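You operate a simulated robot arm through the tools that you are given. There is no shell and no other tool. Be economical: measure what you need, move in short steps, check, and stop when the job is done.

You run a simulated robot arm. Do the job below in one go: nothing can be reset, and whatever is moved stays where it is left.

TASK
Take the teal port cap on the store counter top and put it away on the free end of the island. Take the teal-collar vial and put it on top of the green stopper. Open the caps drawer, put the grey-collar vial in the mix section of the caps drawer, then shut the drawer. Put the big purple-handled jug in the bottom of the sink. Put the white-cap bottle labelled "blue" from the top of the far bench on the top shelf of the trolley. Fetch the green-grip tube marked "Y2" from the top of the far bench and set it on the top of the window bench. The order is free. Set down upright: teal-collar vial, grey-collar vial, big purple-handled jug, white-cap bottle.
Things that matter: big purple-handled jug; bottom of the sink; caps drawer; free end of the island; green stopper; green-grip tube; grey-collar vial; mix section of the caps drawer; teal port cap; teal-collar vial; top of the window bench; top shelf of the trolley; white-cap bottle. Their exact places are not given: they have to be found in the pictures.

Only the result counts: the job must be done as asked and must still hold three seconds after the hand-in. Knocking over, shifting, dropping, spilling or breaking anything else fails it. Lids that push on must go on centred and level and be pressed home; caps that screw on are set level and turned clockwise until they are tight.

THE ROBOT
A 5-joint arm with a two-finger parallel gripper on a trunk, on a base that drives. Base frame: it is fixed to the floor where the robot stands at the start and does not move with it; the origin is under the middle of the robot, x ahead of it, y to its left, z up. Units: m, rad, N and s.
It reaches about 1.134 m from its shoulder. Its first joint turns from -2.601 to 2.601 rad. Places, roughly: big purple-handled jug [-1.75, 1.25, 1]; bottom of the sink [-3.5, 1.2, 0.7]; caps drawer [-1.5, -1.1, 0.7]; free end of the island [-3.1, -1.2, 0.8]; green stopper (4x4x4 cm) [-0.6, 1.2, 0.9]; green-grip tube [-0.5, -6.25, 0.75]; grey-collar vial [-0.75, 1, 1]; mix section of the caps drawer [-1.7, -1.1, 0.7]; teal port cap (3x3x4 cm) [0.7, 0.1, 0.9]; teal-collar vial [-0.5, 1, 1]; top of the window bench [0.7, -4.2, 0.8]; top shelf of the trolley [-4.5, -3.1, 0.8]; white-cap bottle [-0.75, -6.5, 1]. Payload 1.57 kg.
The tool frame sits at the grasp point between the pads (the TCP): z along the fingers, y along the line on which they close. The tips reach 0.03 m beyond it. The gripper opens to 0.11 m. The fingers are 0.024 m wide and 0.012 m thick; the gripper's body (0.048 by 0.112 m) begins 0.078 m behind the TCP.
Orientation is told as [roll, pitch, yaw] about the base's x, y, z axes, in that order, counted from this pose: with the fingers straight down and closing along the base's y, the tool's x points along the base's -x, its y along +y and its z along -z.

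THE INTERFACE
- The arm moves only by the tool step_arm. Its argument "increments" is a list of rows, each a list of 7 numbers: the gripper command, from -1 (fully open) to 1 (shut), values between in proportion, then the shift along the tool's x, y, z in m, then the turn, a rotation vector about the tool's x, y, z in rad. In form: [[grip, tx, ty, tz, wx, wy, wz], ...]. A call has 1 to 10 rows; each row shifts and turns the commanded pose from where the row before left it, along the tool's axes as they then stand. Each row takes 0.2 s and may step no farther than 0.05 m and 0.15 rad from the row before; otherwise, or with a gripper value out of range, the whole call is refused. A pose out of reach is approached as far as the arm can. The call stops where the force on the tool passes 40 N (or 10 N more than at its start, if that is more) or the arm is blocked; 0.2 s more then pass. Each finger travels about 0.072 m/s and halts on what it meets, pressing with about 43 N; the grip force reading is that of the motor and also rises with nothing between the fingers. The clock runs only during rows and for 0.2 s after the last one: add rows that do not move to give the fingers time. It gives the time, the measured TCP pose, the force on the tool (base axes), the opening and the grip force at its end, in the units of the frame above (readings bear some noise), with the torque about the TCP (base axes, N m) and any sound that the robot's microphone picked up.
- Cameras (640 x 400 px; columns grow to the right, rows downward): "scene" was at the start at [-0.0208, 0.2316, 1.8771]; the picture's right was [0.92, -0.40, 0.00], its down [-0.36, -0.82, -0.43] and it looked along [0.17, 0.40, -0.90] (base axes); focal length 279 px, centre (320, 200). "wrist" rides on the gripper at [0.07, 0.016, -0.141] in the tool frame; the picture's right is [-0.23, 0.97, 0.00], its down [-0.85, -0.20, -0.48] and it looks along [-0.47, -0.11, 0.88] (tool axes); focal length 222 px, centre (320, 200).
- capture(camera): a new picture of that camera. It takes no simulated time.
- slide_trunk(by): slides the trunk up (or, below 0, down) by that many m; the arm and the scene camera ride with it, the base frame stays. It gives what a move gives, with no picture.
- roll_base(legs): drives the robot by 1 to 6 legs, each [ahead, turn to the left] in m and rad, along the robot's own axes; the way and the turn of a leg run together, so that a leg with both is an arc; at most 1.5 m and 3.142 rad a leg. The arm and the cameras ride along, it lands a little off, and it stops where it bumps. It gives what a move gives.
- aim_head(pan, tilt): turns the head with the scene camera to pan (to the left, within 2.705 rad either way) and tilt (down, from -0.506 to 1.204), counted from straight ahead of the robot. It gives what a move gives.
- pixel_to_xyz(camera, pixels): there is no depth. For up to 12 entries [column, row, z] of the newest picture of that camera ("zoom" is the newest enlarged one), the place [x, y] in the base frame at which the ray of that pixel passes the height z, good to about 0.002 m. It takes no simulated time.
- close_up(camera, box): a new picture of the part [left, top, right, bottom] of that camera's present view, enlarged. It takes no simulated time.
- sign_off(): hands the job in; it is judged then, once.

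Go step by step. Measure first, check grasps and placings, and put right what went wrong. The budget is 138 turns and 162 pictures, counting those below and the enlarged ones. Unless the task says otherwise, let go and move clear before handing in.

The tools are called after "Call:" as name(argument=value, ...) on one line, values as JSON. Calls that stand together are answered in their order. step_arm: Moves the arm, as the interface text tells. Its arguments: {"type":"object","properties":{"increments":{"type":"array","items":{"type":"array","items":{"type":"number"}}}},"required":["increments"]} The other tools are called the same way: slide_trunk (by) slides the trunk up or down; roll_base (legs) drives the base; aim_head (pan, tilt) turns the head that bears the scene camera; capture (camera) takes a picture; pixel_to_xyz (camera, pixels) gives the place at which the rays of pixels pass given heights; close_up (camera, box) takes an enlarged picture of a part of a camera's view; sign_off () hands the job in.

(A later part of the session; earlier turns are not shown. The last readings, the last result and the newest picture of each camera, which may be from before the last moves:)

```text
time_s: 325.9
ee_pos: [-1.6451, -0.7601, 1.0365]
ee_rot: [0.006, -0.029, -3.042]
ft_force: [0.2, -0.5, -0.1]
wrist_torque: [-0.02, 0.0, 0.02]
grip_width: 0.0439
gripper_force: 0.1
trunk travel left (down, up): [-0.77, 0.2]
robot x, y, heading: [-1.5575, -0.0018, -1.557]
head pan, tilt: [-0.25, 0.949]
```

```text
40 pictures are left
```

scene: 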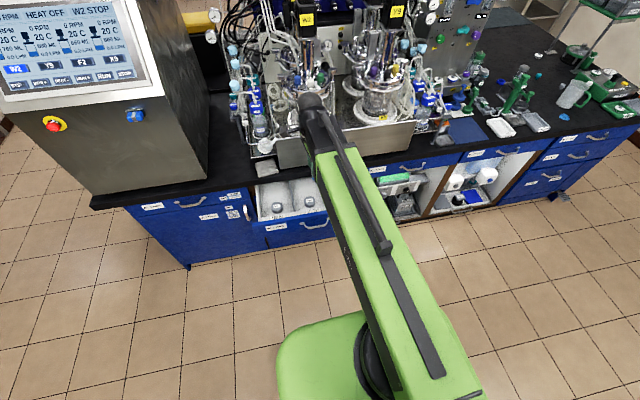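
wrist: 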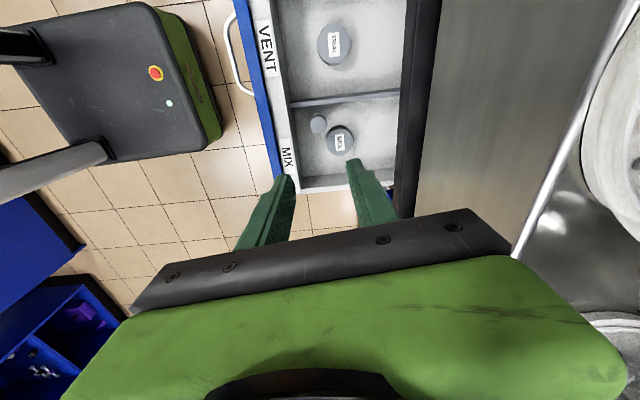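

The grey vial stands upright in MIX. To shut the drawer I'll close and turn the fingers, come down in front of the panel left of the handle, and push gently.

Call:
step_arm(increments=[[1, 0, 0, 0, 0, 0, -0.15], [1, 0, 0, 0, 0, 0, -0.15], [1, 0, 0, 0, 0, 0, -0.15], [1, 0, 0, 0, 0, 0, -0.15], [1, 0, 0, 0, 0, 0, -0.15], [1, 0, 0, 0, 0, 0, -0.15], [1, 0, 0, 0, 0, 0, -0.15], [1, 0, 0, 0, 0, 0, -0.15], [1, 0, 0, 0, 0, 0, -0.15], [1, 0, 0, 0, 0, 0, -0.15]])

Call:
step_arm(increments=[[1, 0, 0, 0, 0, 0, -0.07], [1, 0.0263, 0.0387, 0, 0, 0, 0], [1, 0.0263, 0.0387, 0, 0, 0, 0], [1, 0.0263, 0.0387, 0, 0, 0, 0], [1, 0.0263, 0.0387, 0, 0, 0, 0], [1, 0.0263, 0.0387, 0, 0, 0, 0], [1, 0.0263, 0.0387, 0, 0, 0, 0]])

Call:
slide_trunk(by=-0.245)

Call:
capture(camera="wrist")

```text
time_s: 328.1
ee_pos: [-1.6455, -0.7599, 1.037]
ee_rot: [-0.029, -0.011, -1.539]
ft_force: [0.4, -0.6, -0.6]
wrist_torque: [-0.02, 0.0, -0.02]
grip_width: 0.0
gripper_force: 21.1
trunk travel left (down, up): [-0.77, 0.2]
robot x, y, heading: [-1.5561, -0.0052, -1.554]
head pan, tilt: [-0.25, 0.949]
```

```text
time_s: 329.7
ee_pos: [-1.4296, -0.5794, 1.0372]
ee_rot: [-0.029, -0.007, -1.474]
ft_force: [-0.5, 0.1, -0.4]
wrist_torque: [-0.02, -0.01, 0.03]
grip_width: 0.0001
gripper_force: 21.2
out of reach, approached as far as the arm can: row 4, 6
trunk travel left (down, up): [-0.77, 0.2]
robot x, y, heading: [-1.5592, -0.0037, -1.554]
head pan, tilt: [-0.25, 0.949]
```

```text
time_s: 332.2
ee_pos: [-1.4288, -0.581, 0.7913]
ee_rot: [-0.031, -0.007, -1.471]
ft_force: [-0.1, -0.2, 0.4]
wrist_torque: [-0.01, -0.03, 0.02]
grip_width: 0.0
gripper_force: 21.8
trunk travel left (down, up): [-0.525, 0.445]
robot x, y, heading: [-1.5555, -0.0043, -1.551]
head pan, tilt: [-0.25, 0.949]
```

```text
39 pictures are left
```

wrist: 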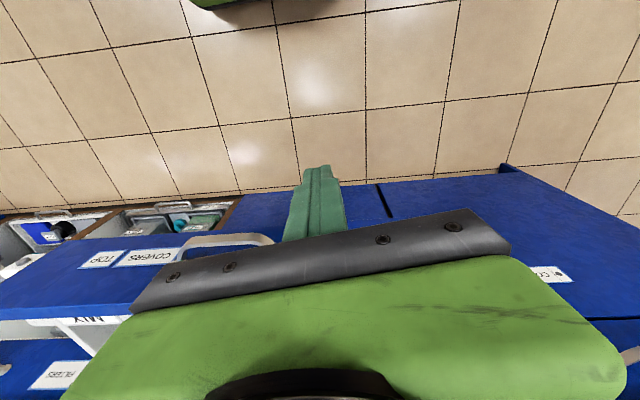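

The fingers are beside the handle. I'll push slowly.

Call:
step_arm(increments=[[1, -0.02, -0.002, 0, 0, 0, 0], [1, -0.02, -0.002, 0, 0, 0, 0], [1, -0.012, -0.001, 0, 0, 0, 0], [1, -0.008, -0.001, 0, 0, 0, 0], [1, -0.008, -0.001, 0, 0, 0, 0], [1, -0.01, -0.001, 0, 0, 0, 0], [1, -0.012, -0.001, 0, 0, 0, 0], [1, -0.015, -0.0015, 0, 0, 0, 0], [1, -0.015, -0.0015, 0, 0, 0, 0], [1, -0.015, -0.0015, 0, 0, 0, 0]])

Call:
step_arm(increments=[[1, -0.012, -0.0012, 0, 0, 0, 0], [1, -0.015, -0.0015, 0, 0, 0, 0], [1, -0.015, -0.0015, 0, 0, 0, 0], [1, -0.015, -0.0015, 0, 0, 0, 0], [1, -0.015, -0.0015, 0, 0, 0, 0], [1, -0.015, -0.0015, 0, 0, 0, 0], [1, -0.015, -0.0015, 0, 0, 0, 0], [1, -0.012, -0.001, 0, 0, 0, 0], [1, -0.01, -0.001, 0, 0, 0, 0], [1, -0.008, -0.001, 0, 0, 0, 0]])

Call:
capture(camera="scene")

```text
time_s: 334.4
ee_pos: [-1.4292, -0.7182, 0.791]
ee_rot: [-0.03, -0.01, -1.473]
ft_force: [0.1, 0.3, -0.4]
wrist_torque: [0.0, -0.02, 0.01]
grip_width: 0.0001
gripper_force: 21.1
trunk travel left (down, up): [-0.525, 0.445]
robot x, y, heading: [-1.559, -0.0026, -1.553]
head pan, tilt: [-0.25, 0.949]
```

```text
time_s: 336.6
ee_pos: [-1.43, -0.8484, 0.7914]
ee_rot: [-0.03, -0.008, -1.471]
ft_force: [0.5, -0.3, 0.1]
wrist_torque: [0.04, 0.0, 0.02]
grip_width: 0.0001
gripper_force: 21.3
out of reach, approached as far as the arm can: row 5
trunk travel left (down, up): [-0.525, 0.445]
robot x, y, heading: [-1.5548, -0.0057, -1.554]
head pan, tilt: [-0.25, 0.949]
```

```text
38 pictures are left
```

scene: 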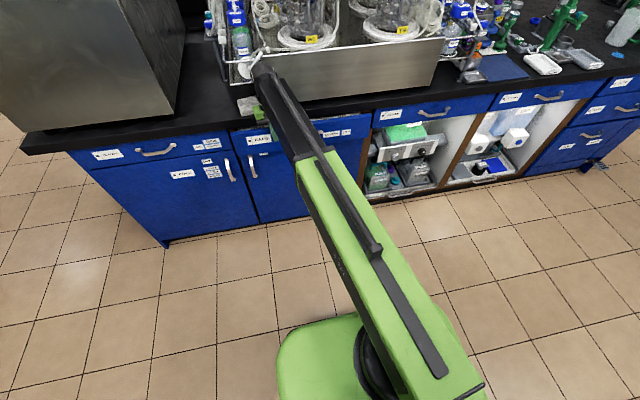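

The drawer is nearly shut. I'll push on until it meets its stop.

Call:
step_arm(increments=[[1, -0.008, -0.001, 0, 0, 0, 0], [1, -0.008, -0.001, 0, 0, 0, 0], [1, -0.008, -0.001, 0, 0, 0, 0], [1, -0.006, -0.0005, 0, 0, 0, 0], [1, -0.006, -0.0005, 0, 0, 0, 0], [1, -0.005, -0.0005, 0, 0, 0, 0], [1, -0.005, -0.0005, 0, 0, 0, 0]])

Call:
capture(camera="wrist")

```text
time_s: 337.3
ee_pos: [-1.4301, -0.8597, 0.7924]
ee_rot: [-0.03, 0.005, -1.474]
ft_force: [-1.5, 8.7, -0.6]
wrist_torque: [-0.86, 0.02, -0.12]
grip_width: 0.0
gripper_force: 21.0
trunk travel left (down, up): [-0.525, 0.445]
robot x, y, heading: [-1.5571, -0.0043, -1.561]
head pan, tilt: [-0.25, 0.949]
stopped in row 3: the force on the tool passed its limit at 60 N (the readings are from after the stop); the commanded pose is now the measured one
```

```text
37 pictures are left
```

wrist: 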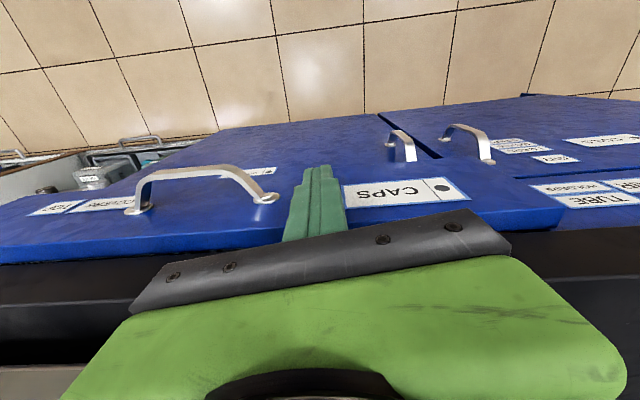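

It stopped at 60 N. I'll check whether the panel is flush with its neighbours.

Call:
step_arm(increments=[[1, 0.04, 0.004, 0, 0, 0, 0], [1, 0.04, 0.004, 0, 0, 0, 0], [1, 0.04, 0.004, 0, 0, 0, 0]])

Call:
close_up(camera="scene", box=[60, 70, 400, 250])

Call:
close_up(camera="wrist", box=[0, 120, 640, 400])

```text
time_s: 338.1
ee_pos: [-1.4312, -0.7409, 0.792]
ee_rot: [-0.03, 0.003, -1.474]
ft_force: [-0.6, 0.2, 0.3]
wrist_torque: [0.01, 0.0, 0.0]
grip_width: 0.0
gripper_force: 21.4
trunk travel left (down, up): [-0.525, 0.445]
robot x, y, heading: [-1.5592, -0.0025, -1.556]
head pan, tilt: [-0.25, 0.949]
```

```text
1.88 times, centred on (230, 160) of scene
```

zoom: 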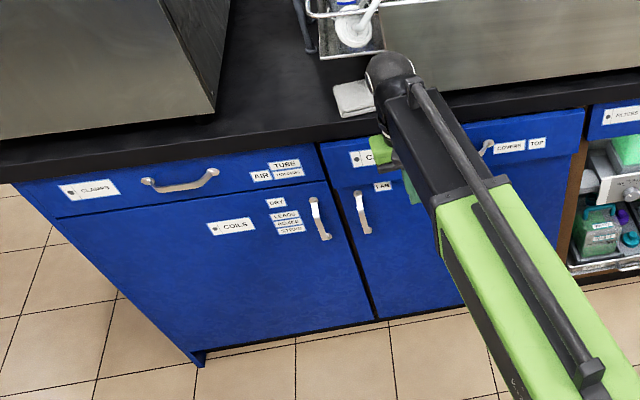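

```text
1.00 times, centred on (320, 260) of wrist (not enlarged: the box is as wide or as high as the picture)
```

zoom: 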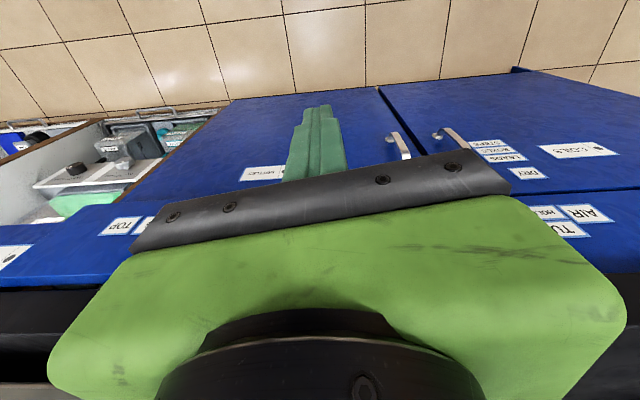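

The torque says the contact was ~0.1 m above the TCP, so the gripper body, not the panel, met something. I'll measure the pad on the worktop and the panel edges.

Call:
pixel_to_xyz(camera="scene", pixels=[[242, 126, 0.86], [236, 116, 0.88], [262, 120, 0.86]])

Call:
slide_trunk(by=0.3)

Call:
step_arm(increments=[[1, 0.03, -0.03, 0, 0, 0, 0], [1, 0.03, -0.03, 0, 0, 0, 0], [1, 0.03, -0.03, 0, 0, 0, 0], [1, 0.0, -0.04, 0, 0, 0, 0], [1, 0.0, -0.04, 0, 0, 0, 0], [1, 0.0, -0.04, 0, 0, 0, 0], [1, 0.0, -0.04, 0, 0, 0, 0], [1, 0.0, -0.04, 0, 0, 0, 0]])

Call:
aim_head(pan=0.1, tilt=0.95)

Call:
capture(camera="scene")

```text
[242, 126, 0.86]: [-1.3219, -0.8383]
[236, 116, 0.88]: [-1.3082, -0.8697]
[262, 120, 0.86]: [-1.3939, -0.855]
```

```text
time_s: 341.1
ee_pos: [-1.4307, -0.7403, 1.0919]
ee_rot: [-0.029, 0.005, -1.472]
ft_force: [-0.2, -0.1, -0.2]
wrist_torque: [0.0, 0.02, 0.01]
grip_width: 0.0
gripper_force: 21.7
trunk travel left (down, up): [-0.825, 0.145]
robot x, y, heading: [-1.5607, -0.006, -1.557]
head pan, tilt: [-0.25, 0.949]
```

```text
time_s: 342.9
ee_pos: [-1.7295, -0.682, 1.0926]
ee_rot: [-0.028, 0.003, -1.473]
ft_force: [-0.2, -0.2, -0.6]
wrist_torque: [0.04, -0.03, -0.01]
grip_width: 0.0
gripper_force: 20.9
out of reach, approached as far as the arm can: row 3, 5
trunk travel left (down, up): [-0.825, 0.145]
robot x, y, heading: [-1.5609, -0.0039, -1.555]
head pan, tilt: [-0.25, 0.949]
```

```text
time_s: 343.7
ee_pos: [-1.7279, -0.6825, 1.0916]
ee_rot: [-0.029, 0.004, -1.475]
ft_force: [-0.9, -0.1, -0.8]
wrist_torque: [0.0, 0.0, -0.01]
grip_width: 0.0
gripper_force: 21.3
trunk travel left (down, up): [-0.825, 0.145]
robot x, y, heading: [-1.5545, -0.0078, -1.557]
head pan, tilt: [0.099, 0.949]
```

```text
34 pictures are left
```

scene: 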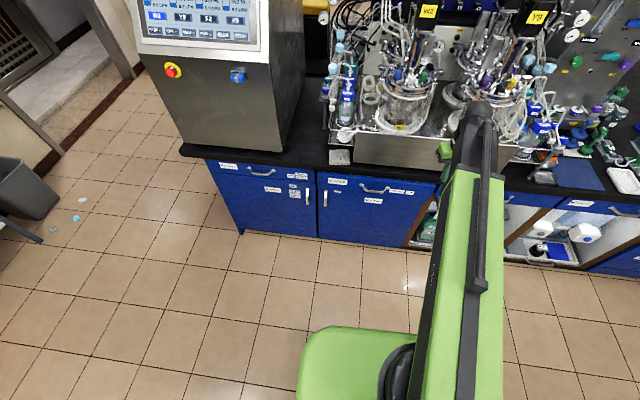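

Call:
close_up(camera="scene", box=[290, 130, 450, 250])

```text
3.33 times, centred on (370, 190) of scene
```

zoom: 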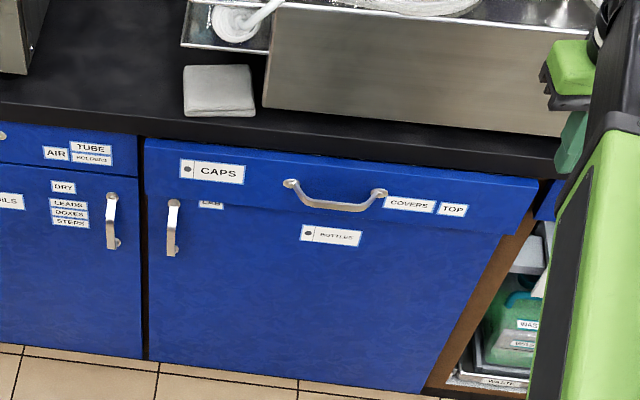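

The drawer still stands ~2 cm proud because the gripper body met the tray front. I'll finish with the tool near-horizontal, pushing the panel with closed fingertips.

Call:
step_arm(increments=[[1, -0.0067, 0.0421, 0, 0, 0, 0], [1, -0.0067, 0.0421, 0, 0, 0, 0], [1, -0.0067, 0.0421, 0, 0, 0, 0], [1, -0.0067, 0.0421, 0, 0, 0, 0], [1, -0.0067, 0.0421, 0, 0, 0, 0], [1, -0.0067, 0.0421, 0, 0, 0, 0], [1, -0.0067, 0.0421, 0, 0, 0, 0]])

Call:
slide_trunk(by=-0.2)

Call:
step_arm(increments=[[1, 0, 0, 0, 0, -0.14, 0], [1, 0, 0, 0, 0, -0.14, 0], [1, 0, 0, 0, 0, -0.14, 0], [1, 0, 0, 0, 0, -0.14, 0], [1, 0, 0, 0, 0, -0.14, 0], [1, 0, 0, 0, 0, -0.14, 0], [1, 0, 0, 0, 0, -0.14, 0], [1, 0, 0, 0, 0, -0.14, 0], [1, 0, 0, 0, 0, -0.14, 0]])

```text
time_s: 345.3
ee_pos: [-1.4304, -0.7012, 1.0918]
ee_rot: [-0.03, 0.004, -1.474]
ft_force: [0.2, 0.1, -0.9]
wrist_torque: [-0.02, 0.01, -0.03]
grip_width: 0.0001
gripper_force: 21.7
out of reach, approached as far as the arm can: row 3, 6
trunk travel left (down, up): [-0.825, 0.145]
robot x, y, heading: [-1.5553, -0.0036, -1.557]
head pan, tilt: [0.099, 0.949]
```

```text
time_s: 347.5
ee_pos: [-1.4318, -0.7026, 0.8926]
ee_rot: [-0.03, 0.003, -1.472]
ft_force: [0.5, 0.4, -0.2]
wrist_torque: [0.0, -0.02, 0.01]
grip_width: 0.0
gripper_force: 21.6
trunk travel left (down, up): [-0.625, 0.345]
robot x, y, heading: [-1.5594, -0.0044, -1.559]
head pan, tilt: [0.099, 0.949]
```

```text
time_s: 349.5
ee_pos: [-1.4091, -0.7889, 1.0554]
ee_rot: [-0.09, -1.254, -1.386]
ft_force: [1.0, -0.5, 0.1]
wrist_torque: [-0.01, -0.02, 0.0]
grip_width: 0.0
gripper_force: 21.9
out of reach, approached as far as the arm can: row 2, 3, 4, 5, 6, 7, 8, 9
trunk travel left (down, up): [-0.625, 0.345]
robot x, y, heading: [-1.5534, -0.0042, -1.557]
head pan, tilt: [0.099, 0.949]
```

Call:
slide_trunk(by=-0.288)

Call:
step_arm(increments=[[1, -0.0062, 0, 0.019, 0, 0, 0], [1, -0.0062, 0, 0.019, 0, 0, 0], [1, -0.0031, 0, 0.0095, 0, 0, 0], [1, -0.0031, 0, 0.0095, 0, 0, 0], [1, -0.0031, 0, 0.0095, 0, 0, 0], [1, -0.0031, 0, 0.0095, 0, 0, 0], [1, -0.0031, 0, 0.0095, 0, 0, 0]])

Call:
close_up(camera="scene", box=[270, 40, 470, 200])

```text
time_s: 352.4
ee_pos: [-1.4088, -0.7885, 0.767]
ee_rot: [-0.091, -1.251, -1.386]
ft_force: [0.1, -0.3, 0.7]
wrist_torque: [0.03, -0.01, -0.01]
grip_width: 0.0002
gripper_force: 21.4
trunk travel left (down, up): [-0.337, 0.633]
robot x, y, heading: [-1.5582, -0.0053, -1.552]
head pan, tilt: [0.099, 0.949]
```

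```text
time_s: 354.0
ee_pos: [-1.3995, -0.8776, 0.7685]
ee_rot: [-0.09, -1.251, -1.388]
ft_force: [0.4, -0.3, -0.4]
wrist_torque: [0.02, 0.0, -0.05]
grip_width: 0.0
gripper_force: 20.8
trunk travel left (down, up): [-0.337, 0.633]
robot x, y, heading: [-1.5609, -0.0032, -1.551]
head pan, tilt: [0.099, 0.949]
```

```text
2.50 times, centred on (370, 120) of scene
```

zoom: 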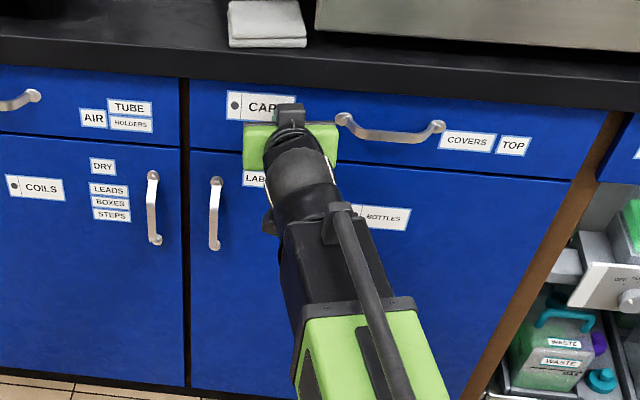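

It looks flush now. I'll press a little more to confirm the stop.

Call:
step_arm(increments=[[1, -0.002, 0, 0.006, 0, 0, 0], [1, -0.002, 0, 0.006, 0, 0, 0], [1, -0.002, 0, 0.006, 0, 0, 0], [1, -0.002, 0, 0.006, 0, 0, 0]])

```text
time_s: 354.5
ee_pos: [-1.3997, -0.88, 0.7665]
ee_rot: [-0.086, -1.245, -1.393]
ft_force: [-0.8, 16.9, 6.3]
wrist_torque: [-0.23, 0.01, -0.16]
grip_width: 0.0
gripper_force: 21.6
trunk travel left (down, up): [-0.337, 0.633]
robot x, y, heading: [-1.5597, -0.004, -1.558]
head pan, tilt: [0.099, 0.949]
stopped in row 2: the force on the tool passed its limit at 53 N (the readings are from after the stop); the commanded pose is now the measured one
```

The drawer is firmly against its stop, so it is shut. I'll back off, raise, untilt, and drive towards the near end of the room.

Call:
step_arm(increments=[[1, 0.0124, 0, -0.038, 0, 0, 0], [1, 0.0124, 0, -0.038, 0, 0, 0], [-0.2, 0, 0, 0, 0, 0, 0]])

Call:
slide_trunk(by=0.5)

Call:
step_arm(increments=[[-0.2, 0.02, 0, -0.02, 0, 0.14, 0], [-0.2, 0.02, 0, -0.02, 0, 0.14, 0], [-0.2, 0, 0, 0, 0, 0.14, 0], [-0.2, 0, 0, 0, 0, 0.14, 0], [-0.2, 0, 0, 0, 0, 0.14, 0], [-0.2, 0, 0, 0, 0, 0.14, 0], [-0.2, 0, 0, 0, 0, 0.14, 0], [-0.2, 0, 0, 0, 0, 0.14, 0], [-0.2, 0, 0, 0, 0, 0.13, 0]])

Call:
slide_trunk(by=0.1)

Call:
roll_base(legs=[[0, 1.57], [1.0, 0]])

Call:
aim_head(pan=-1.1, tilt=0.75)

Call:
capture(camera="scene")

```text
time_s: 355.3
ee_pos: [-1.4082, -0.8034, 0.767]
ee_rot: [-0.089, -1.246, -1.391]
ft_force: [0.4, 0.3, 0.4]
wrist_torque: [-0.02, 0.01, 0.0]
grip_width: 0.0524
gripper_force: 0.0
trunk travel left (down, up): [-0.337, 0.633]
robot x, y, heading: [-1.5552, -0.0013, -1.562]
head pan, tilt: [0.099, 0.949]
```

```text
refused: 0.5 is not a number from -0.4 to 0.4
```

```text
time_s: 357.3
ee_pos: [-1.4117, -0.7597, 0.605]
ee_rot: [-0.028, 0.007, -1.476]
ft_force: [-0.1, 0.1, 0.8]
wrist_torque: [-0.01, 0.06, 0.02]
grip_width: 0.066
gripper_force: 0.0
out of reach, approached as far as the arm can: row 1, 2, 3, 4, 5, 6, 7, 8
trunk travel left (down, up): [-0.337, 0.633]
robot x, y, heading: [-1.5597, -0.0072, -1.561]
head pan, tilt: [0.099, 0.949]
```

```text
time_s: 358.6
ee_pos: [-1.4107, -0.7583, 0.7048]
ee_rot: [-0.03, 0.004, -1.474]
ft_force: [-0.5, 0.5, -0.1]
wrist_torque: [0.02, -0.02, -0.01]
grip_width: 0.066
gripper_force: 0.1
trunk travel left (down, up): [-0.437, 0.533]
robot x, y, heading: [-1.557, -0.0045, -1.554]
head pan, tilt: [0.099, 0.949]
```

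```text
time_s: 367.6
ee_pos: [0.2146, 0.0855, 0.7038]
ee_rot: [-0.029, 0.005, 0.051]
ft_force: [0.2, -0.2, 0.6]
wrist_torque: [0.0, -0.03, 0.0]
grip_width: 0.0657
gripper_force: 0.0
trunk travel left (down, up): [-0.437, 0.533]
robot x, y, heading: [-0.5429, -0.0271, -0.039]
head pan, tilt: [0.099, 0.949]
```

```text
time_s: 369.0
ee_pos: [0.2157, 0.0861, 0.7054]
ee_rot: [-0.026, 0.005, 0.049]
ft_force: [-0.1, 0.0, -0.3]
wrist_torque: [0.0, 0.0, 0.03]
grip_width: 0.0661
gripper_force: 0.0
trunk travel left (down, up): [-0.437, 0.533]
robot x, y, heading: [-0.5455, -0.0277, -0.033]
head pan, tilt: [-1.1, 0.75]
```

```text
31 pictures are left
```

scene: 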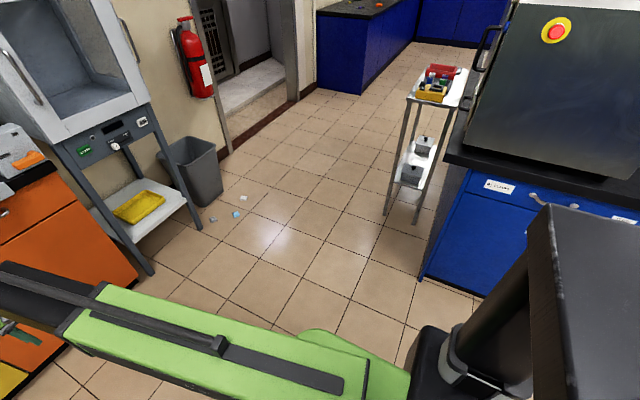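

A clear passage exists between the trolley and the debris. I'll raise the trunk and measure the corridor.

Call:
pixel_to_xyz(camera="scene", pixels=[[387, 213, 0.0], [415, 223, 0.0], [237, 214, 0.0], [243, 197, 0.0], [213, 220, 0.0], [422, 280, 0.0], [220, 155, 0.0], [295, 100, 0.0], [320, 88, 0.0], [362, 94, 0.0], [412, 38, 0.0], [407, 95, 0.8]])

Call:
slide_trunk(by=0.4)

Call:
close_up(camera="scene", box=[230, 0, 520, 180])

```text
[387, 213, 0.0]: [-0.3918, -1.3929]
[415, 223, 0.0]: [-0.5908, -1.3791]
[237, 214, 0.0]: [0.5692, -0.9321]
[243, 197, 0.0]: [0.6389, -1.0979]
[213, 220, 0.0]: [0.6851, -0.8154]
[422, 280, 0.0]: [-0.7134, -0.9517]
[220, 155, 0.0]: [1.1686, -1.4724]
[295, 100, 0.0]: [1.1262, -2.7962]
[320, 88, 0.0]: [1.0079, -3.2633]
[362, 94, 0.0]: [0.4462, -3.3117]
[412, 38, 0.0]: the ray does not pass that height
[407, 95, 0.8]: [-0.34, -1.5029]
```

```text
time_s: 372.8
ee_pos: [0.2166, 0.0854, 1.1039]
ee_rot: [-0.028, 0.005, 0.05]
ft_force: [0.9, 0.4, -0.2]
wrist_torque: [-0.04, -0.02, 0.0]
grip_width: 0.0659
gripper_force: 0.1
trunk travel left (down, up): [-0.837, 0.133]
robot x, y, heading: [-0.544, -0.0261, -0.037]
head pan, tilt: [-1.1, 0.75]
```

```text
2.21 times, centred on (375, 90) of scene
```

zoom: 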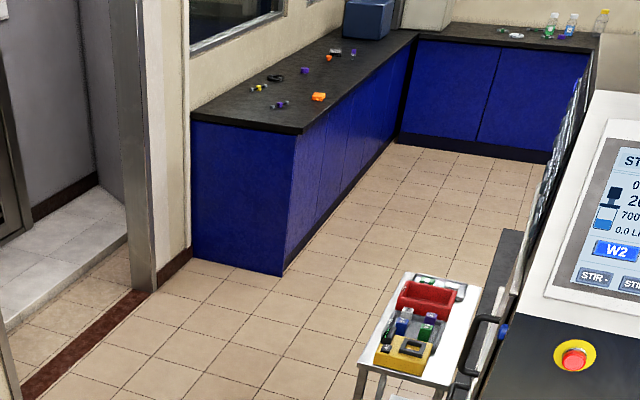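

The path at x≈0 is open: the trolley's edge is at x≈−0.34, the debris at x≥0.57, and the window bench front at x≈0.45. I'll fold the arm and drive through.

Call:
step_arm(increments=[[-0.2, 0.04, -0.02, 0, 0, 0, 0], [-0.2, 0.04, -0.02, 0, 0, 0, 0], [-0.2, 0.04, -0.02, 0, 0, 0, 0], [-0.2, 0.04, -0.02, 0, 0, 0, 0]])

Call:
aim_head(pan=0.0, tilt=0.5)

Call:
roll_base(legs=[[0.44, 0], [0, -1.41], [1.5, 0], [0, -0.2], [1.5, 0], [0.8, 0]])

Call:
capture(camera="scene")

```text
time_s: 373.8
ee_pos: [0.0576, -0.0035, 1.1049]
ee_rot: [-0.028, 0.005, 0.05]
ft_force: [-0.6, -0.5, 1.0]
wrist_torque: [0.02, 0.01, -0.04]
grip_width: 0.0661
gripper_force: 0.0
trunk travel left (down, up): [-0.837, 0.133]
robot x, y, heading: [-0.5459, -0.0273, -0.03]
head pan, tilt: [-1.1, 0.75]
```

```text
time_s: 375.2
ee_pos: [0.0606, -0.0025, 1.1035]
ee_rot: [-0.027, 0.003, 0.051]
ft_force: [-0.3, -0.6, -0.3]
wrist_torque: [-0.03, 0.0, -0.02]
grip_width: 0.0659
gripper_force: 0.0
trunk travel left (down, up): [-0.837, 0.133]
robot x, y, heading: [-0.5425, -0.0294, -0.036]
head pan, tilt: [0.0, 0.499]
```

```text
time_s: 400.1
ee_pos: [-0.2343, -4.4467, 1.1039]
ee_rot: [-0.028, 0.006, -1.592]
ft_force: [-0.4, 0.1, 0.3]
wrist_torque: [0.04, 0.02, 0.0]
grip_width: 0.0659
gripper_force: 0.0
trunk travel left (down, up): [-0.837, 0.133]
robot x, y, heading: [-0.2143, -3.8422, -1.68]
head pan, tilt: [0.0, 0.499]
```

```text
29 pictures are left
```

scene: 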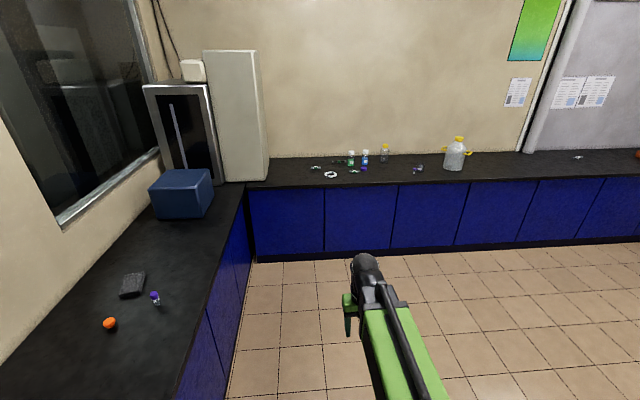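

The bottles are at (351,157) and (365,157) on the far bench. I'll zoom in.

Call:
close_up(camera="scene", box=[295, 135, 435, 190])

Call:
pixel_to_xyz(camera="scene", pixels=[[365, 165, 0.855], [351, 165, 0.855], [330, 175, 0.855], [320, 187, 0.855], [320, 250, 0.05], [160, 303, 0.855], [110, 325, 0.855], [130, 285, 0.855], [240, 210, 0.855], [210, 310, 0.855], [354, 172, 0.855]])

```text
4.57 times, centred on (365, 162) of scene
```

zoom: 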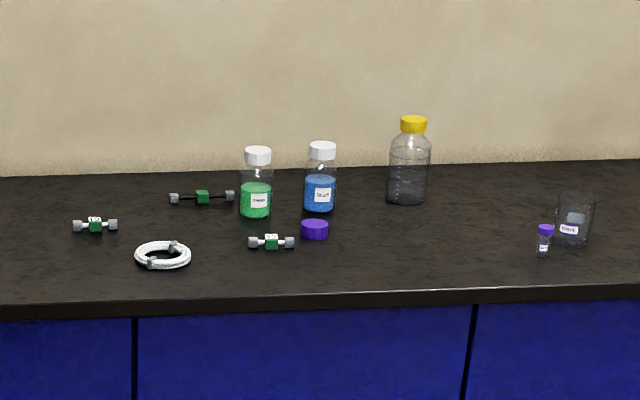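

```text
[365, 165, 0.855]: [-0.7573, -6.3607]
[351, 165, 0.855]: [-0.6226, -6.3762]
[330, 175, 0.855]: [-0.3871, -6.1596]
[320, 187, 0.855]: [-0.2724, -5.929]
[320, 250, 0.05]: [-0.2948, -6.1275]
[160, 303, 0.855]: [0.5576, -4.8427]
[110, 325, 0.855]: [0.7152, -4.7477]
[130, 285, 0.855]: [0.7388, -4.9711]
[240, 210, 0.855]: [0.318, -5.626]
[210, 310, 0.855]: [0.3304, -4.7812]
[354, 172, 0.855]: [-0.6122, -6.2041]
```

The blue bottle is at about (-0.757,-6.36). Three green-grip tubes lie nearby, so I'll drive close to read the marks.

Call:
roll_base(legs=[[0, -0.1], [1.3, 0], [0.28, 0], [0, 0.21]])

Call:
aim_head(pan=0.1, tilt=0.95)

Call:
step_arm(increments=[[-0.2, 0, 0.045, 0, 0, 0, 0], [-0.2, 0, 0.045, 0, 0, 0, 0], [-0.2, 0, 0.045, 0, 0, 0, 0], [-0.2, 0, 0.045, 0, 0, 0, 0], [-0.2, 0, 0.045, 0, 0, 0, 0], [-0.2, 0, 0.045, 0, 0, 0, 0], [-0.2, 0, 0.045, 0, 0, 0, 0]])

Call:
capture(camera="scene")

```text
time_s: 409.5
ee_pos: [-0.5041, -5.9903, 1.1047]
ee_rot: [-0.026, 0.002, -1.483]
ft_force: [-0.4, 0.2, 0.2]
wrist_torque: [0.0, -0.04, 0.02]
grip_width: 0.0661
gripper_force: 0.1
trunk travel left (down, up): [-0.837, 0.133]
robot x, y, heading: [-0.5459, -5.3917, -1.579]
head pan, tilt: [0.0, 0.499]
```

```text
time_s: 410.4
ee_pos: [-0.5059, -5.993, 1.1032]
ee_rot: [-0.028, 0.004, -1.482]
ft_force: [1.0, -0.2, -0.6]
wrist_torque: [-0.01, 0.01, 0.02]
grip_width: 0.0661
gripper_force: 0.2
trunk travel left (down, up): [-0.837, 0.133]
robot x, y, heading: [-0.5467, -5.3943, -1.579]
head pan, tilt: [0.099, 0.949]
```

```text
time_s: 412.0
ee_pos: [-0.1889, -5.9648, 1.1048]
ee_rot: [-0.028, 0.005, -1.484]
ft_force: [-0.1, -0.1, 0.1]
wrist_torque: [0.01, 0.02, 0.01]
grip_width: 0.066
gripper_force: 0.1
out of reach, approached as far as the arm can: row 4, 6
trunk travel left (down, up): [-0.837, 0.133]
robot x, y, heading: [-0.545, -5.3888, -1.586]
head pan, tilt: [0.099, 0.949]
```

```text
27 pictures are left
```

scene: 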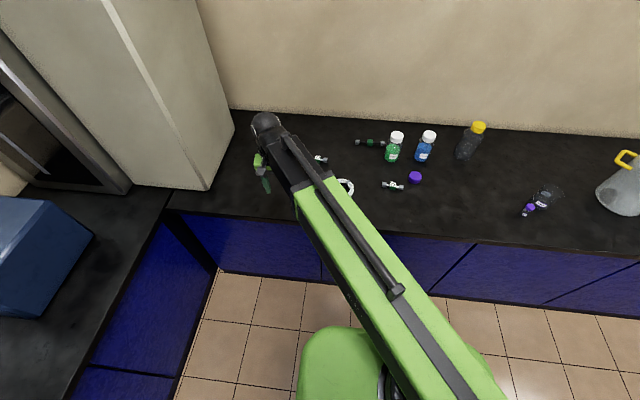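

Call:
close_up(camera="scene", box=[340, 120, 440, 200])

Call:
pixel_to_xyz(camera="scene", pixels=[[393, 184, 0.865], [369, 142, 0.865], [321, 159, 0.865], [428, 135, 0.97], [424, 158, 0.86], [415, 178, 0.87]])

```text
5.00 times, centred on (390, 160) of scene
```

zoom: 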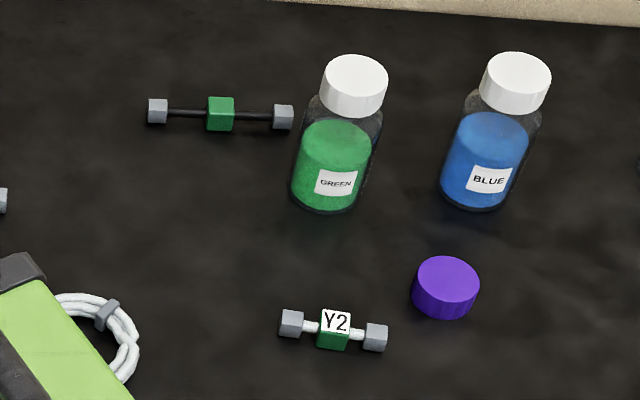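

```text
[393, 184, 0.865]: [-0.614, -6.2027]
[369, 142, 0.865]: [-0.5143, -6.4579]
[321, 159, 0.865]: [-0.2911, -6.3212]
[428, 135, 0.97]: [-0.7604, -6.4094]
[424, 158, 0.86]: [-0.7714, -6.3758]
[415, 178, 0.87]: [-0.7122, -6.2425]
```

Y2 is found at (-0.614,-6.19), lying along x. I'll turn the fingers to close along y and move over it.

Call:
step_arm(increments=[[-0.2, 0, 0, 0, 0, 0, 0.15], [-0.2, 0, 0, 0, 0, 0, 0.15], [-0.2, 0, 0, 0, 0, 0, 0.15], [-0.2, 0, 0, 0, 0, 0, 0.15], [-0.2, 0, 0, 0, 0, 0, 0.15], [-0.2, 0, 0, 0, 0, 0, 0.15], [-0.2, 0, 0, 0, 0, 0, 0.15], [-0.2, 0, 0, 0, 0, 0, 0.15], [-0.2, 0, 0, 0, 0, 0, 0.15], [-0.2, 0, 0, 0, 0, 0, 0.15]])

Call:
step_arm(increments=[[-0.2, -0.044, 0.0223, 0, 0, 0, 0.07], [-0.2, -0.0443, 0.0192, 0, 0, 0, 0], [-0.2, -0.0443, 0.0192, 0, 0, 0, 0], [-0.2, -0.0443, 0.0192, 0, 0, 0, 0], [-0.2, -0.0443, 0.0192, 0, 0, 0, 0], [-0.2, -0.0443, 0.0192, 0, 0, 0, 0], [-0.2, -0.0443, 0.0192, 0, 0, 0, 0], [-0.2, -0.0443, 0.0192, 0, 0, 0, 0], [-0.2, -0.0443, 0.0192, 0, 0, 0, 0], [-0.2, -0.0443, 0.0192, 0, 0, 0, 0]])

Call:
slide_trunk(by=-0.13)

Call:
capture(camera="wrist")

```text
time_s: 414.2
ee_pos: [-0.192, -5.965, 1.1032]
ee_rot: [-0.005, -0.028, -2.987]
ft_force: [0.1, 0.0, -0.1]
wrist_torque: [0.01, 0.03, 0.01]
grip_width: 0.0659
gripper_force: 0.0
trunk travel left (down, up): [-0.837, 0.133]
robot x, y, heading: [-0.547, -5.3875, -1.58]
head pan, tilt: [0.099, 0.949]
```

```text
time_s: 416.4
ee_pos: [-0.6167, -6.2008, 1.1036]
ee_rot: [-0.006, -0.028, -3.052]
ft_force: [-0.5, -0.1, 0.6]
wrist_torque: [-0.02, -0.07, -0.04]
grip_width: 0.0661
gripper_force: 0.1
out of reach, approached as far as the arm can: row 4, 9
trunk travel left (down, up): [-0.837, 0.133]
robot x, y, heading: [-0.5469, -5.3908, -1.583]
head pan, tilt: [0.099, 0.949]
```

```text
time_s: 418.0
ee_pos: [-0.6149, -6.2005, 0.9733]
ee_rot: [-0.006, -0.026, -3.052]
ft_force: [0.1, -0.2, -0.2]
wrist_torque: [0.0, 0.0, -0.03]
grip_width: 0.0659
gripper_force: 0.0
trunk travel left (down, up): [-0.707, 0.263]
robot x, y, heading: [-0.5448, -5.3909, -1.582]
head pan, tilt: [0.099, 0.949]
```

```text
25 pictures are left
```

wrist: 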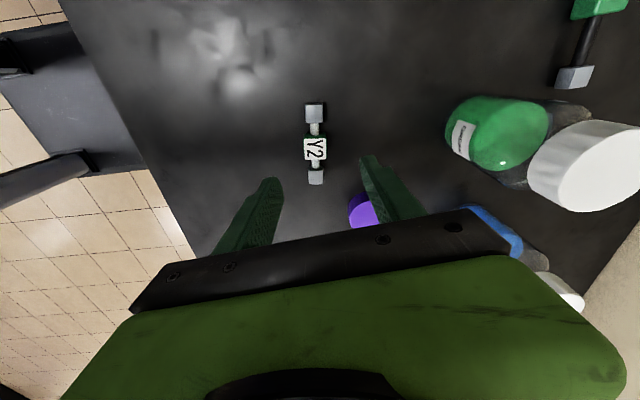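

Call:
pixel_to_xyz(camera="wrist", pixels=[[316, 148, 0.88], [316, 148, 0.87], [362, 208, 0.875], [492, 132, 0.93]])

```text
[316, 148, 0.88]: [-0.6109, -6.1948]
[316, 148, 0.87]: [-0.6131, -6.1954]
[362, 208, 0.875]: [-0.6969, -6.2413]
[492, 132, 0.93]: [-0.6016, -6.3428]
```

Call:
step_arm(increments=[[-0.2, 0.003, -0.0052, 0, 0, 0, 0]])

Call:
slide_trunk(by=-0.081)

Call:
step_arm(increments=[[0.2, 0, 0, 0, 0, 0, 0], [0.6, 0, 0, 0, 0, 0, 0], [1, 0, 0, 0, 0, 0, 0], [1, 0, 0, 0, 0, 0, 0], [1, 0, 0, 0, 0, 0, 0]])

Call:
slide_trunk(by=0.28)

Call:
capture(camera="wrist")

```text
time_s: 418.4
ee_pos: [-0.613, -6.1951, 0.974]
ee_rot: [-0.005, -0.028, -3.055]
ft_force: [-0.2, -0.2, -0.4]
wrist_torque: [0.01, 0.0, -0.02]
grip_width: 0.0662
gripper_force: 0.1
trunk travel left (down, up): [-0.707, 0.263]
robot x, y, heading: [-0.5435, -5.3901, -1.578]
head pan, tilt: [0.099, 0.949]
```

```text
time_s: 419.6
ee_pos: [-0.6132, -6.1958, 0.8918]
ee_rot: [-0.005, -0.028, -3.053]
ft_force: [-0.9, -1.0, -0.5]
wrist_torque: [-0.01, -0.01, -0.01]
grip_width: 0.0659
gripper_force: 0.1
trunk travel left (down, up): [-0.626, 0.344]
robot x, y, heading: [-0.547, -5.3878, -1.577]
head pan, tilt: [0.099, 0.949]
```

```text
time_s: 420.8
ee_pos: [-0.6138, -6.1952, 0.8932]
ee_rot: [-0.004, -0.027, -3.05]
ft_force: [-0.1, -0.6, 1.2]
wrist_torque: [-0.07, -0.01, -0.01]
grip_width: 0.0245
gripper_force: 36.4
trunk travel left (down, up): [-0.626, 0.344]
robot x, y, heading: [-0.5456, -5.3876, -1.583]
head pan, tilt: [0.099, 0.949]
```

```text
time_s: 423.6
ee_pos: [-0.6141, -6.1952, 1.1733]
ee_rot: [-0.003, -0.028, -3.054]
ft_force: [0.0, 0.1, -0.1]
wrist_torque: [0.0, 0.04, 0.01]
grip_width: 0.0247
gripper_force: 36.3
trunk travel left (down, up): [-0.906, 0.064]
robot x, y, heading: [-0.5475, -5.3882, -1.583]
head pan, tilt: [0.099, 0.949]
```

```text
24 pictures are left
```

wrist: 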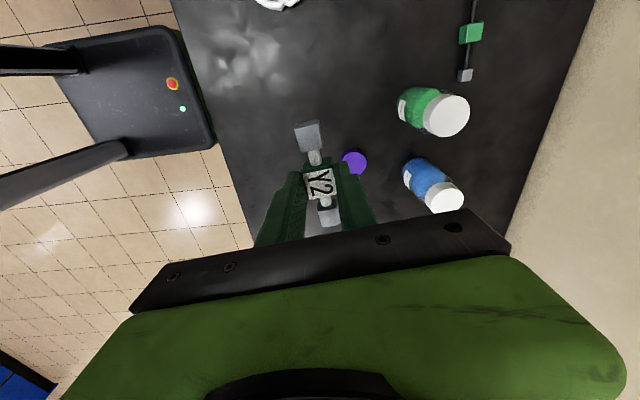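

Y2 is held. I'll retract and drive to face the window bench near (0.7,-4.2).

Call:
step_arm(increments=[[1, 0, -0.045, 0, 0, 0, 0], [1, 0, -0.045, 0, 0, 0, 0], [1, 0, -0.045, 0, 0, 0, 0], [1, 0, -0.045, 0, 0, 0, 0]])

Call:
roll_base(legs=[[-1.15, 0], [0, 1.58], [0.22, 0]])

Call:
aim_head(pan=0.0, tilt=0.85)

Call:
capture(camera="scene")

```text
time_s: 424.6
ee_pos: [-0.6303, -6.0135, 1.1741]
ee_rot: [-0.002, -0.028, -3.052]
ft_force: [0.6, -0.5, 0.1]
wrist_torque: [0.01, 0.02, 0.01]
grip_width: 0.0247
gripper_force: 36.7
trunk travel left (down, up): [-0.906, 0.064]
robot x, y, heading: [-0.5435, -5.3923, -1.585]
head pan, tilt: [0.099, 0.949]
```

```text
time_s: 435.5
ee_pos: [0.3142, -4.3368, 1.1721]
ee_rot: [-0.005, -0.028, -1.477]
ft_force: [0.4, -0.7, -0.7]
wrist_torque: [-0.01, 0.02, -0.01]
grip_width: 0.0247
gripper_force: 36.6
trunk travel left (down, up): [-0.906, 0.064]
robot x, y, heading: [-0.312, -4.2285, -0.015]
head pan, tilt: [0.099, 0.949]
```

```text
time_s: 436.2
ee_pos: [0.3128, -4.3362, 1.1736]
ee_rot: [-0.004, -0.029, -1.477]
ft_force: [-0.8, 0.4, -0.1]
wrist_torque: [0.0, -0.01, 0.02]
grip_width: 0.0246
gripper_force: 36.6
trunk travel left (down, up): [-0.906, 0.064]
robot x, y, heading: [-0.3151, -4.2232, -0.019]
head pan, tilt: [0.0, 0.85]
```

```text
23 pictures are left
```

scene: 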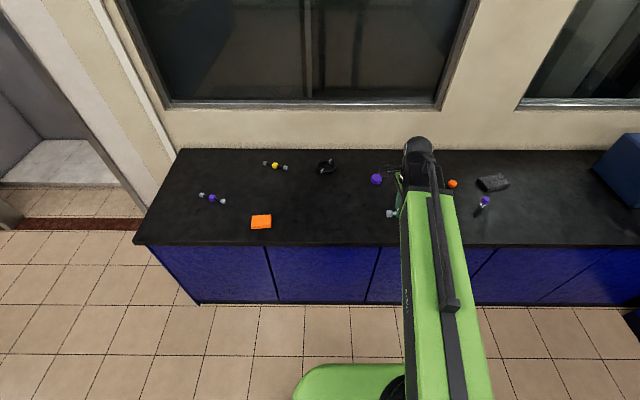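

There's a free area around (330,205). I'll measure it.

Call:
pixel_to_xyz(camera="scene", pixels=[[335, 205, 0.855], [377, 181, 0.86], [262, 223, 0.86], [326, 168, 0.86], [335, 242, 0.855]])

```text
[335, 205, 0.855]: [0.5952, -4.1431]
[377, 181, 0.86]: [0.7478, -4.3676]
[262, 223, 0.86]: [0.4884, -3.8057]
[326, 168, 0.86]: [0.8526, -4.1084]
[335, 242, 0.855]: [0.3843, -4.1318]
```

I'll place it at (0.58,-4.15).

Call:
step_arm(increments=[[1, 0.0229, 0.0404, 0, 0, 0, 0], [1, 0.0229, 0.0404, 0, 0, 0, 0], [1, 0.0229, 0.0404, 0, 0, 0, 0], [1, 0.0229, 0.0404, 0, 0, 0, 0], [1, 0.0229, 0.0404, 0, 0, 0, 0], [1, 0.0229, 0.0404, 0, 0, 0, 0], [1, 0.0229, 0.0404, 0, 0, 0, 0]])

Call:
slide_trunk(by=-0.27)

Call:
slide_trunk(by=-0.007)

Call:
slide_trunk(by=-0.004)

Call:
capture(camera="wrist")

```text
time_s: 437.8
ee_pos: [0.5819, -4.1514, 1.1726]
ee_rot: [-0.005, -0.029, -1.477]
ft_force: [0.4, -0.1, -1.0]
wrist_torque: [-0.02, 0.03, 0.03]
grip_width: 0.0248
gripper_force: 36.3
out of reach, approached as far as the arm can: row 2, 6
trunk travel left (down, up): [-0.906, 0.064]
robot x, y, heading: [-0.3122, -4.2235, -0.013]
head pan, tilt: [0.0, 0.85]
```

```text
time_s: 440.5
ee_pos: [0.5817, -4.1511, 0.9029]
ee_rot: [-0.006, -0.028, -1.477]
ft_force: [-0.3, 0.1, -0.7]
wrist_torque: [0.01, -0.01, -0.02]
grip_width: 0.0247
gripper_force: 36.6
trunk travel left (down, up): [-0.636, 0.334]
robot x, y, heading: [-0.3151, -4.2288, -0.023]
head pan, tilt: [0.0, 0.85]
```

```text
time_s: 441.1
ee_pos: [0.5818, -4.1507, 0.8958]
ee_rot: [-0.005, -0.028, -1.477]
ft_force: [0.2, 0.2, 0.1]
wrist_torque: [0.01, 0.01, -0.05]
grip_width: 0.0244
gripper_force: 36.7
trunk travel left (down, up): [-0.629, 0.341]
robot x, y, heading: [-0.3146, -4.2245, -0.015]
head pan, tilt: [0.0, 0.85]
```

```text
time_s: 441.6
ee_pos: [0.582, -4.1513, 0.893]
ee_rot: [-0.004, -0.028, -1.477]
ft_force: [1.3, -0.4, 10.4]
wrist_torque: [0.0, -0.17, 0.01]
grip_width: 0.0246
gripper_force: 36.1
trunk travel left (down, up): [-0.625, 0.345]
robot x, y, heading: [-0.3108, -4.223, -0.021]
head pan, tilt: [0.0, 0.85]
```

```text
22 pictures are left
```

wrist: 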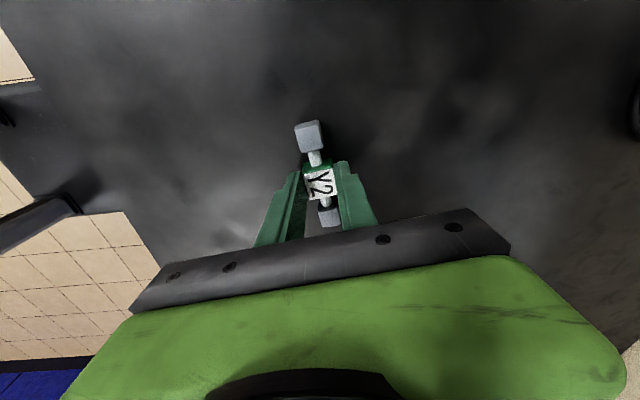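

The tube rests on the window bench. I'll release, rise, retract and return for the blue bottle.

Call:
step_arm(increments=[[0.4, 0, 0, 0, 0, 0, 0], [-0.2, 0, 0, 0, 0, 0, 0], [-0.2, 0, 0, 0, 0, 0, 0]])

Call:
slide_trunk(by=0.3)

Call:
step_arm(increments=[[-1, -0.021, -0.0364, 0, 0, 0, 0], [-1, -0.021, -0.0364, 0, 0, 0, 0], [-1, -0.021, -0.0364, 0, 0, 0, 0], [-1, -0.021, -0.0364, 0, 0, 0, 0], [-1, -0.021, -0.0364, 0, 0, 0, 0], [-1, -0.021, -0.0364, 0, 0, 0, 0], [-1, -0.021, -0.0364, 0, 0, 0, 0]])

Call:
close_up(camera="scene", box=[240, 130, 480, 260])

Call:
roll_base(legs=[[-0.36, 0], [0, -1.555], [1.28, 0]])

Call:
capture(camera="wrist")

```text
time_s: 442.4
ee_pos: [0.5807, -4.1518, 0.8918]
ee_rot: [-0.004, -0.027, -1.476]
ft_force: [0.5, -0.6, -0.5]
wrist_torque: [-0.01, 0.0, -0.04]
grip_width: 0.0659
gripper_force: 0.0
trunk travel left (down, up): [-0.625, 0.345]
robot x, y, heading: [-0.3111, -4.2263, -0.019]
head pan, tilt: [0.0, 0.85]
```

```text
time_s: 445.4
ee_pos: [0.5816, -4.1508, 1.1911]
ee_rot: [-0.006, -0.028, -1.476]
ft_force: [-0.4, 0.4, -0.2]
wrist_torque: [0.02, -0.03, 0.01]
grip_width: 0.0659
gripper_force: 0.1
trunk travel left (down, up): [-0.925, 0.045]
robot x, y, heading: [-0.3121, -4.228, -0.015]
head pan, tilt: [0.0, 0.85]
```

```text
time_s: 447.0
ee_pos: [0.3384, -4.322, 1.1932]
ee_rot: [-0.005, -0.028, -1.476]
ft_force: [-0.3, -0.3, -0.5]
wrist_torque: [0.01, 0.01, -0.02]
grip_width: 0.1096
gripper_force: 0.1
out of reach, approached as far as the arm can: row 3
trunk travel left (down, up): [-0.925, 0.045]
robot x, y, heading: [-0.3109, -4.229, -0.018]
head pan, tilt: [0.0, 0.85]
```

```text
2.67 times, centred on (360, 195) of scene
```

zoom: 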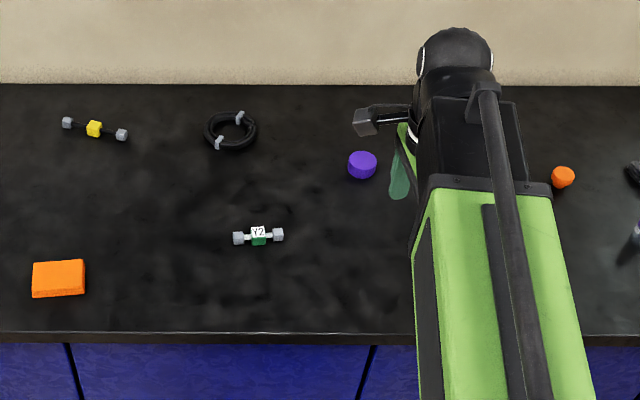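

```text
time_s: 459.3
ee_pos: [-0.8489, -6.1467, 1.1924]
ee_rot: [-0.007, -0.028, -3.074]
ft_force: [-0.3, -0.4, -0.5]
wrist_torque: [-0.01, 0.0, -0.01]
grip_width: 0.11
gripper_force: 0.1
trunk travel left (down, up): [-0.925, 0.045]
robot x, y, heading: [-0.7356, -5.4968, -1.618]
head pan, tilt: [0.0, 0.85]
```

```text
20 pictures are left
```

wrist: 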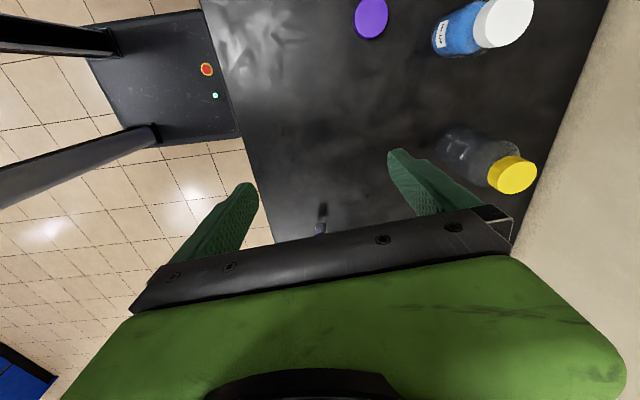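

The tube lies safely on the window bench. I'll measure the blue bottle's cap at (505,20) and its neighbour.

Call:
pixel_to_xyz(camera="wrist", pixels=[[504, 20, 0.97], [504, 20, 0.99], [504, 20, 1.01], [450, 38, 0.86], [512, 174, 0.99], [460, 150, 0.86], [455, 30, 0.89]])

```text
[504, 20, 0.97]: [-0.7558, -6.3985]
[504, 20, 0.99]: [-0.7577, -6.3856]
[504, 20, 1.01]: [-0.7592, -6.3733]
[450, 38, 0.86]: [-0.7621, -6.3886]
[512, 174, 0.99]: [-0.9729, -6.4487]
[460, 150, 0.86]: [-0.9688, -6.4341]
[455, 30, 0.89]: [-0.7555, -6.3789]
```

The bottle axis is at about (-0.761,-6.383), with its top near 0.99. I'll move above, lower partway and check.

Call:
step_arm(increments=[[-1, 0.0118, 0.0402, 0, 0, 0, 0], [-1, 0.0118, 0.0402, 0, 0, 0, 0], [-1, 0.0118, 0.0402, 0, 0, 0, 0], [-1, 0.0118, 0.0402, 0, 0, 0, 0], [-1, 0.0118, 0.0402, 0, 0, 0, 0], [-1, 0.0118, 0.0402, 0, 0, 0, 0]])

Call:
slide_trunk(by=-0.13)

Call:
capture(camera="wrist")

```text
time_s: 460.7
ee_pos: [-0.7628, -6.3828, 1.1914]
ee_rot: [-0.005, -0.028, -3.076]
ft_force: [0.2, -0.3, 0.2]
wrist_torque: [0.01, 0.02, 0.01]
grip_width: 0.1101
gripper_force: 0.1
out of reach, approached as far as the arm can: row 6
trunk travel left (down, up): [-0.925, 0.045]
robot x, y, heading: [-0.737, -5.498, -1.621]
head pan, tilt: [0.0, 0.85]
```

```text
time_s: 462.2
ee_pos: [-0.7621, -6.3811, 1.0617]
ee_rot: [-0.005, -0.027, -3.074]
ft_force: [0.5, 0.0, 0.1]
wrist_torque: [-0.03, 0.01, -0.02]
grip_width: 0.1101
gripper_force: 0.0
trunk travel left (down, up): [-0.795, 0.175]
robot x, y, heading: [-0.7352, -5.4938, -1.624]
head pan, tilt: [0.0, 0.85]
```

```text
19 pictures are left
```

wrist: 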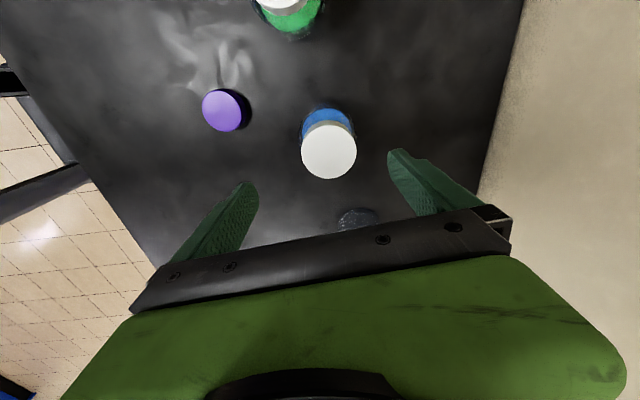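

Call:
pixel_to_xyz(camera="wrist", pixels=[[329, 151, 0.99], [329, 151, 0.97], [356, 151, 0.99], [301, 151, 0.99]])

```text
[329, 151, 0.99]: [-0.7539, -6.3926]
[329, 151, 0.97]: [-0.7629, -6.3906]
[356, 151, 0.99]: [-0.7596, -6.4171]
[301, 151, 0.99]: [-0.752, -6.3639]
```

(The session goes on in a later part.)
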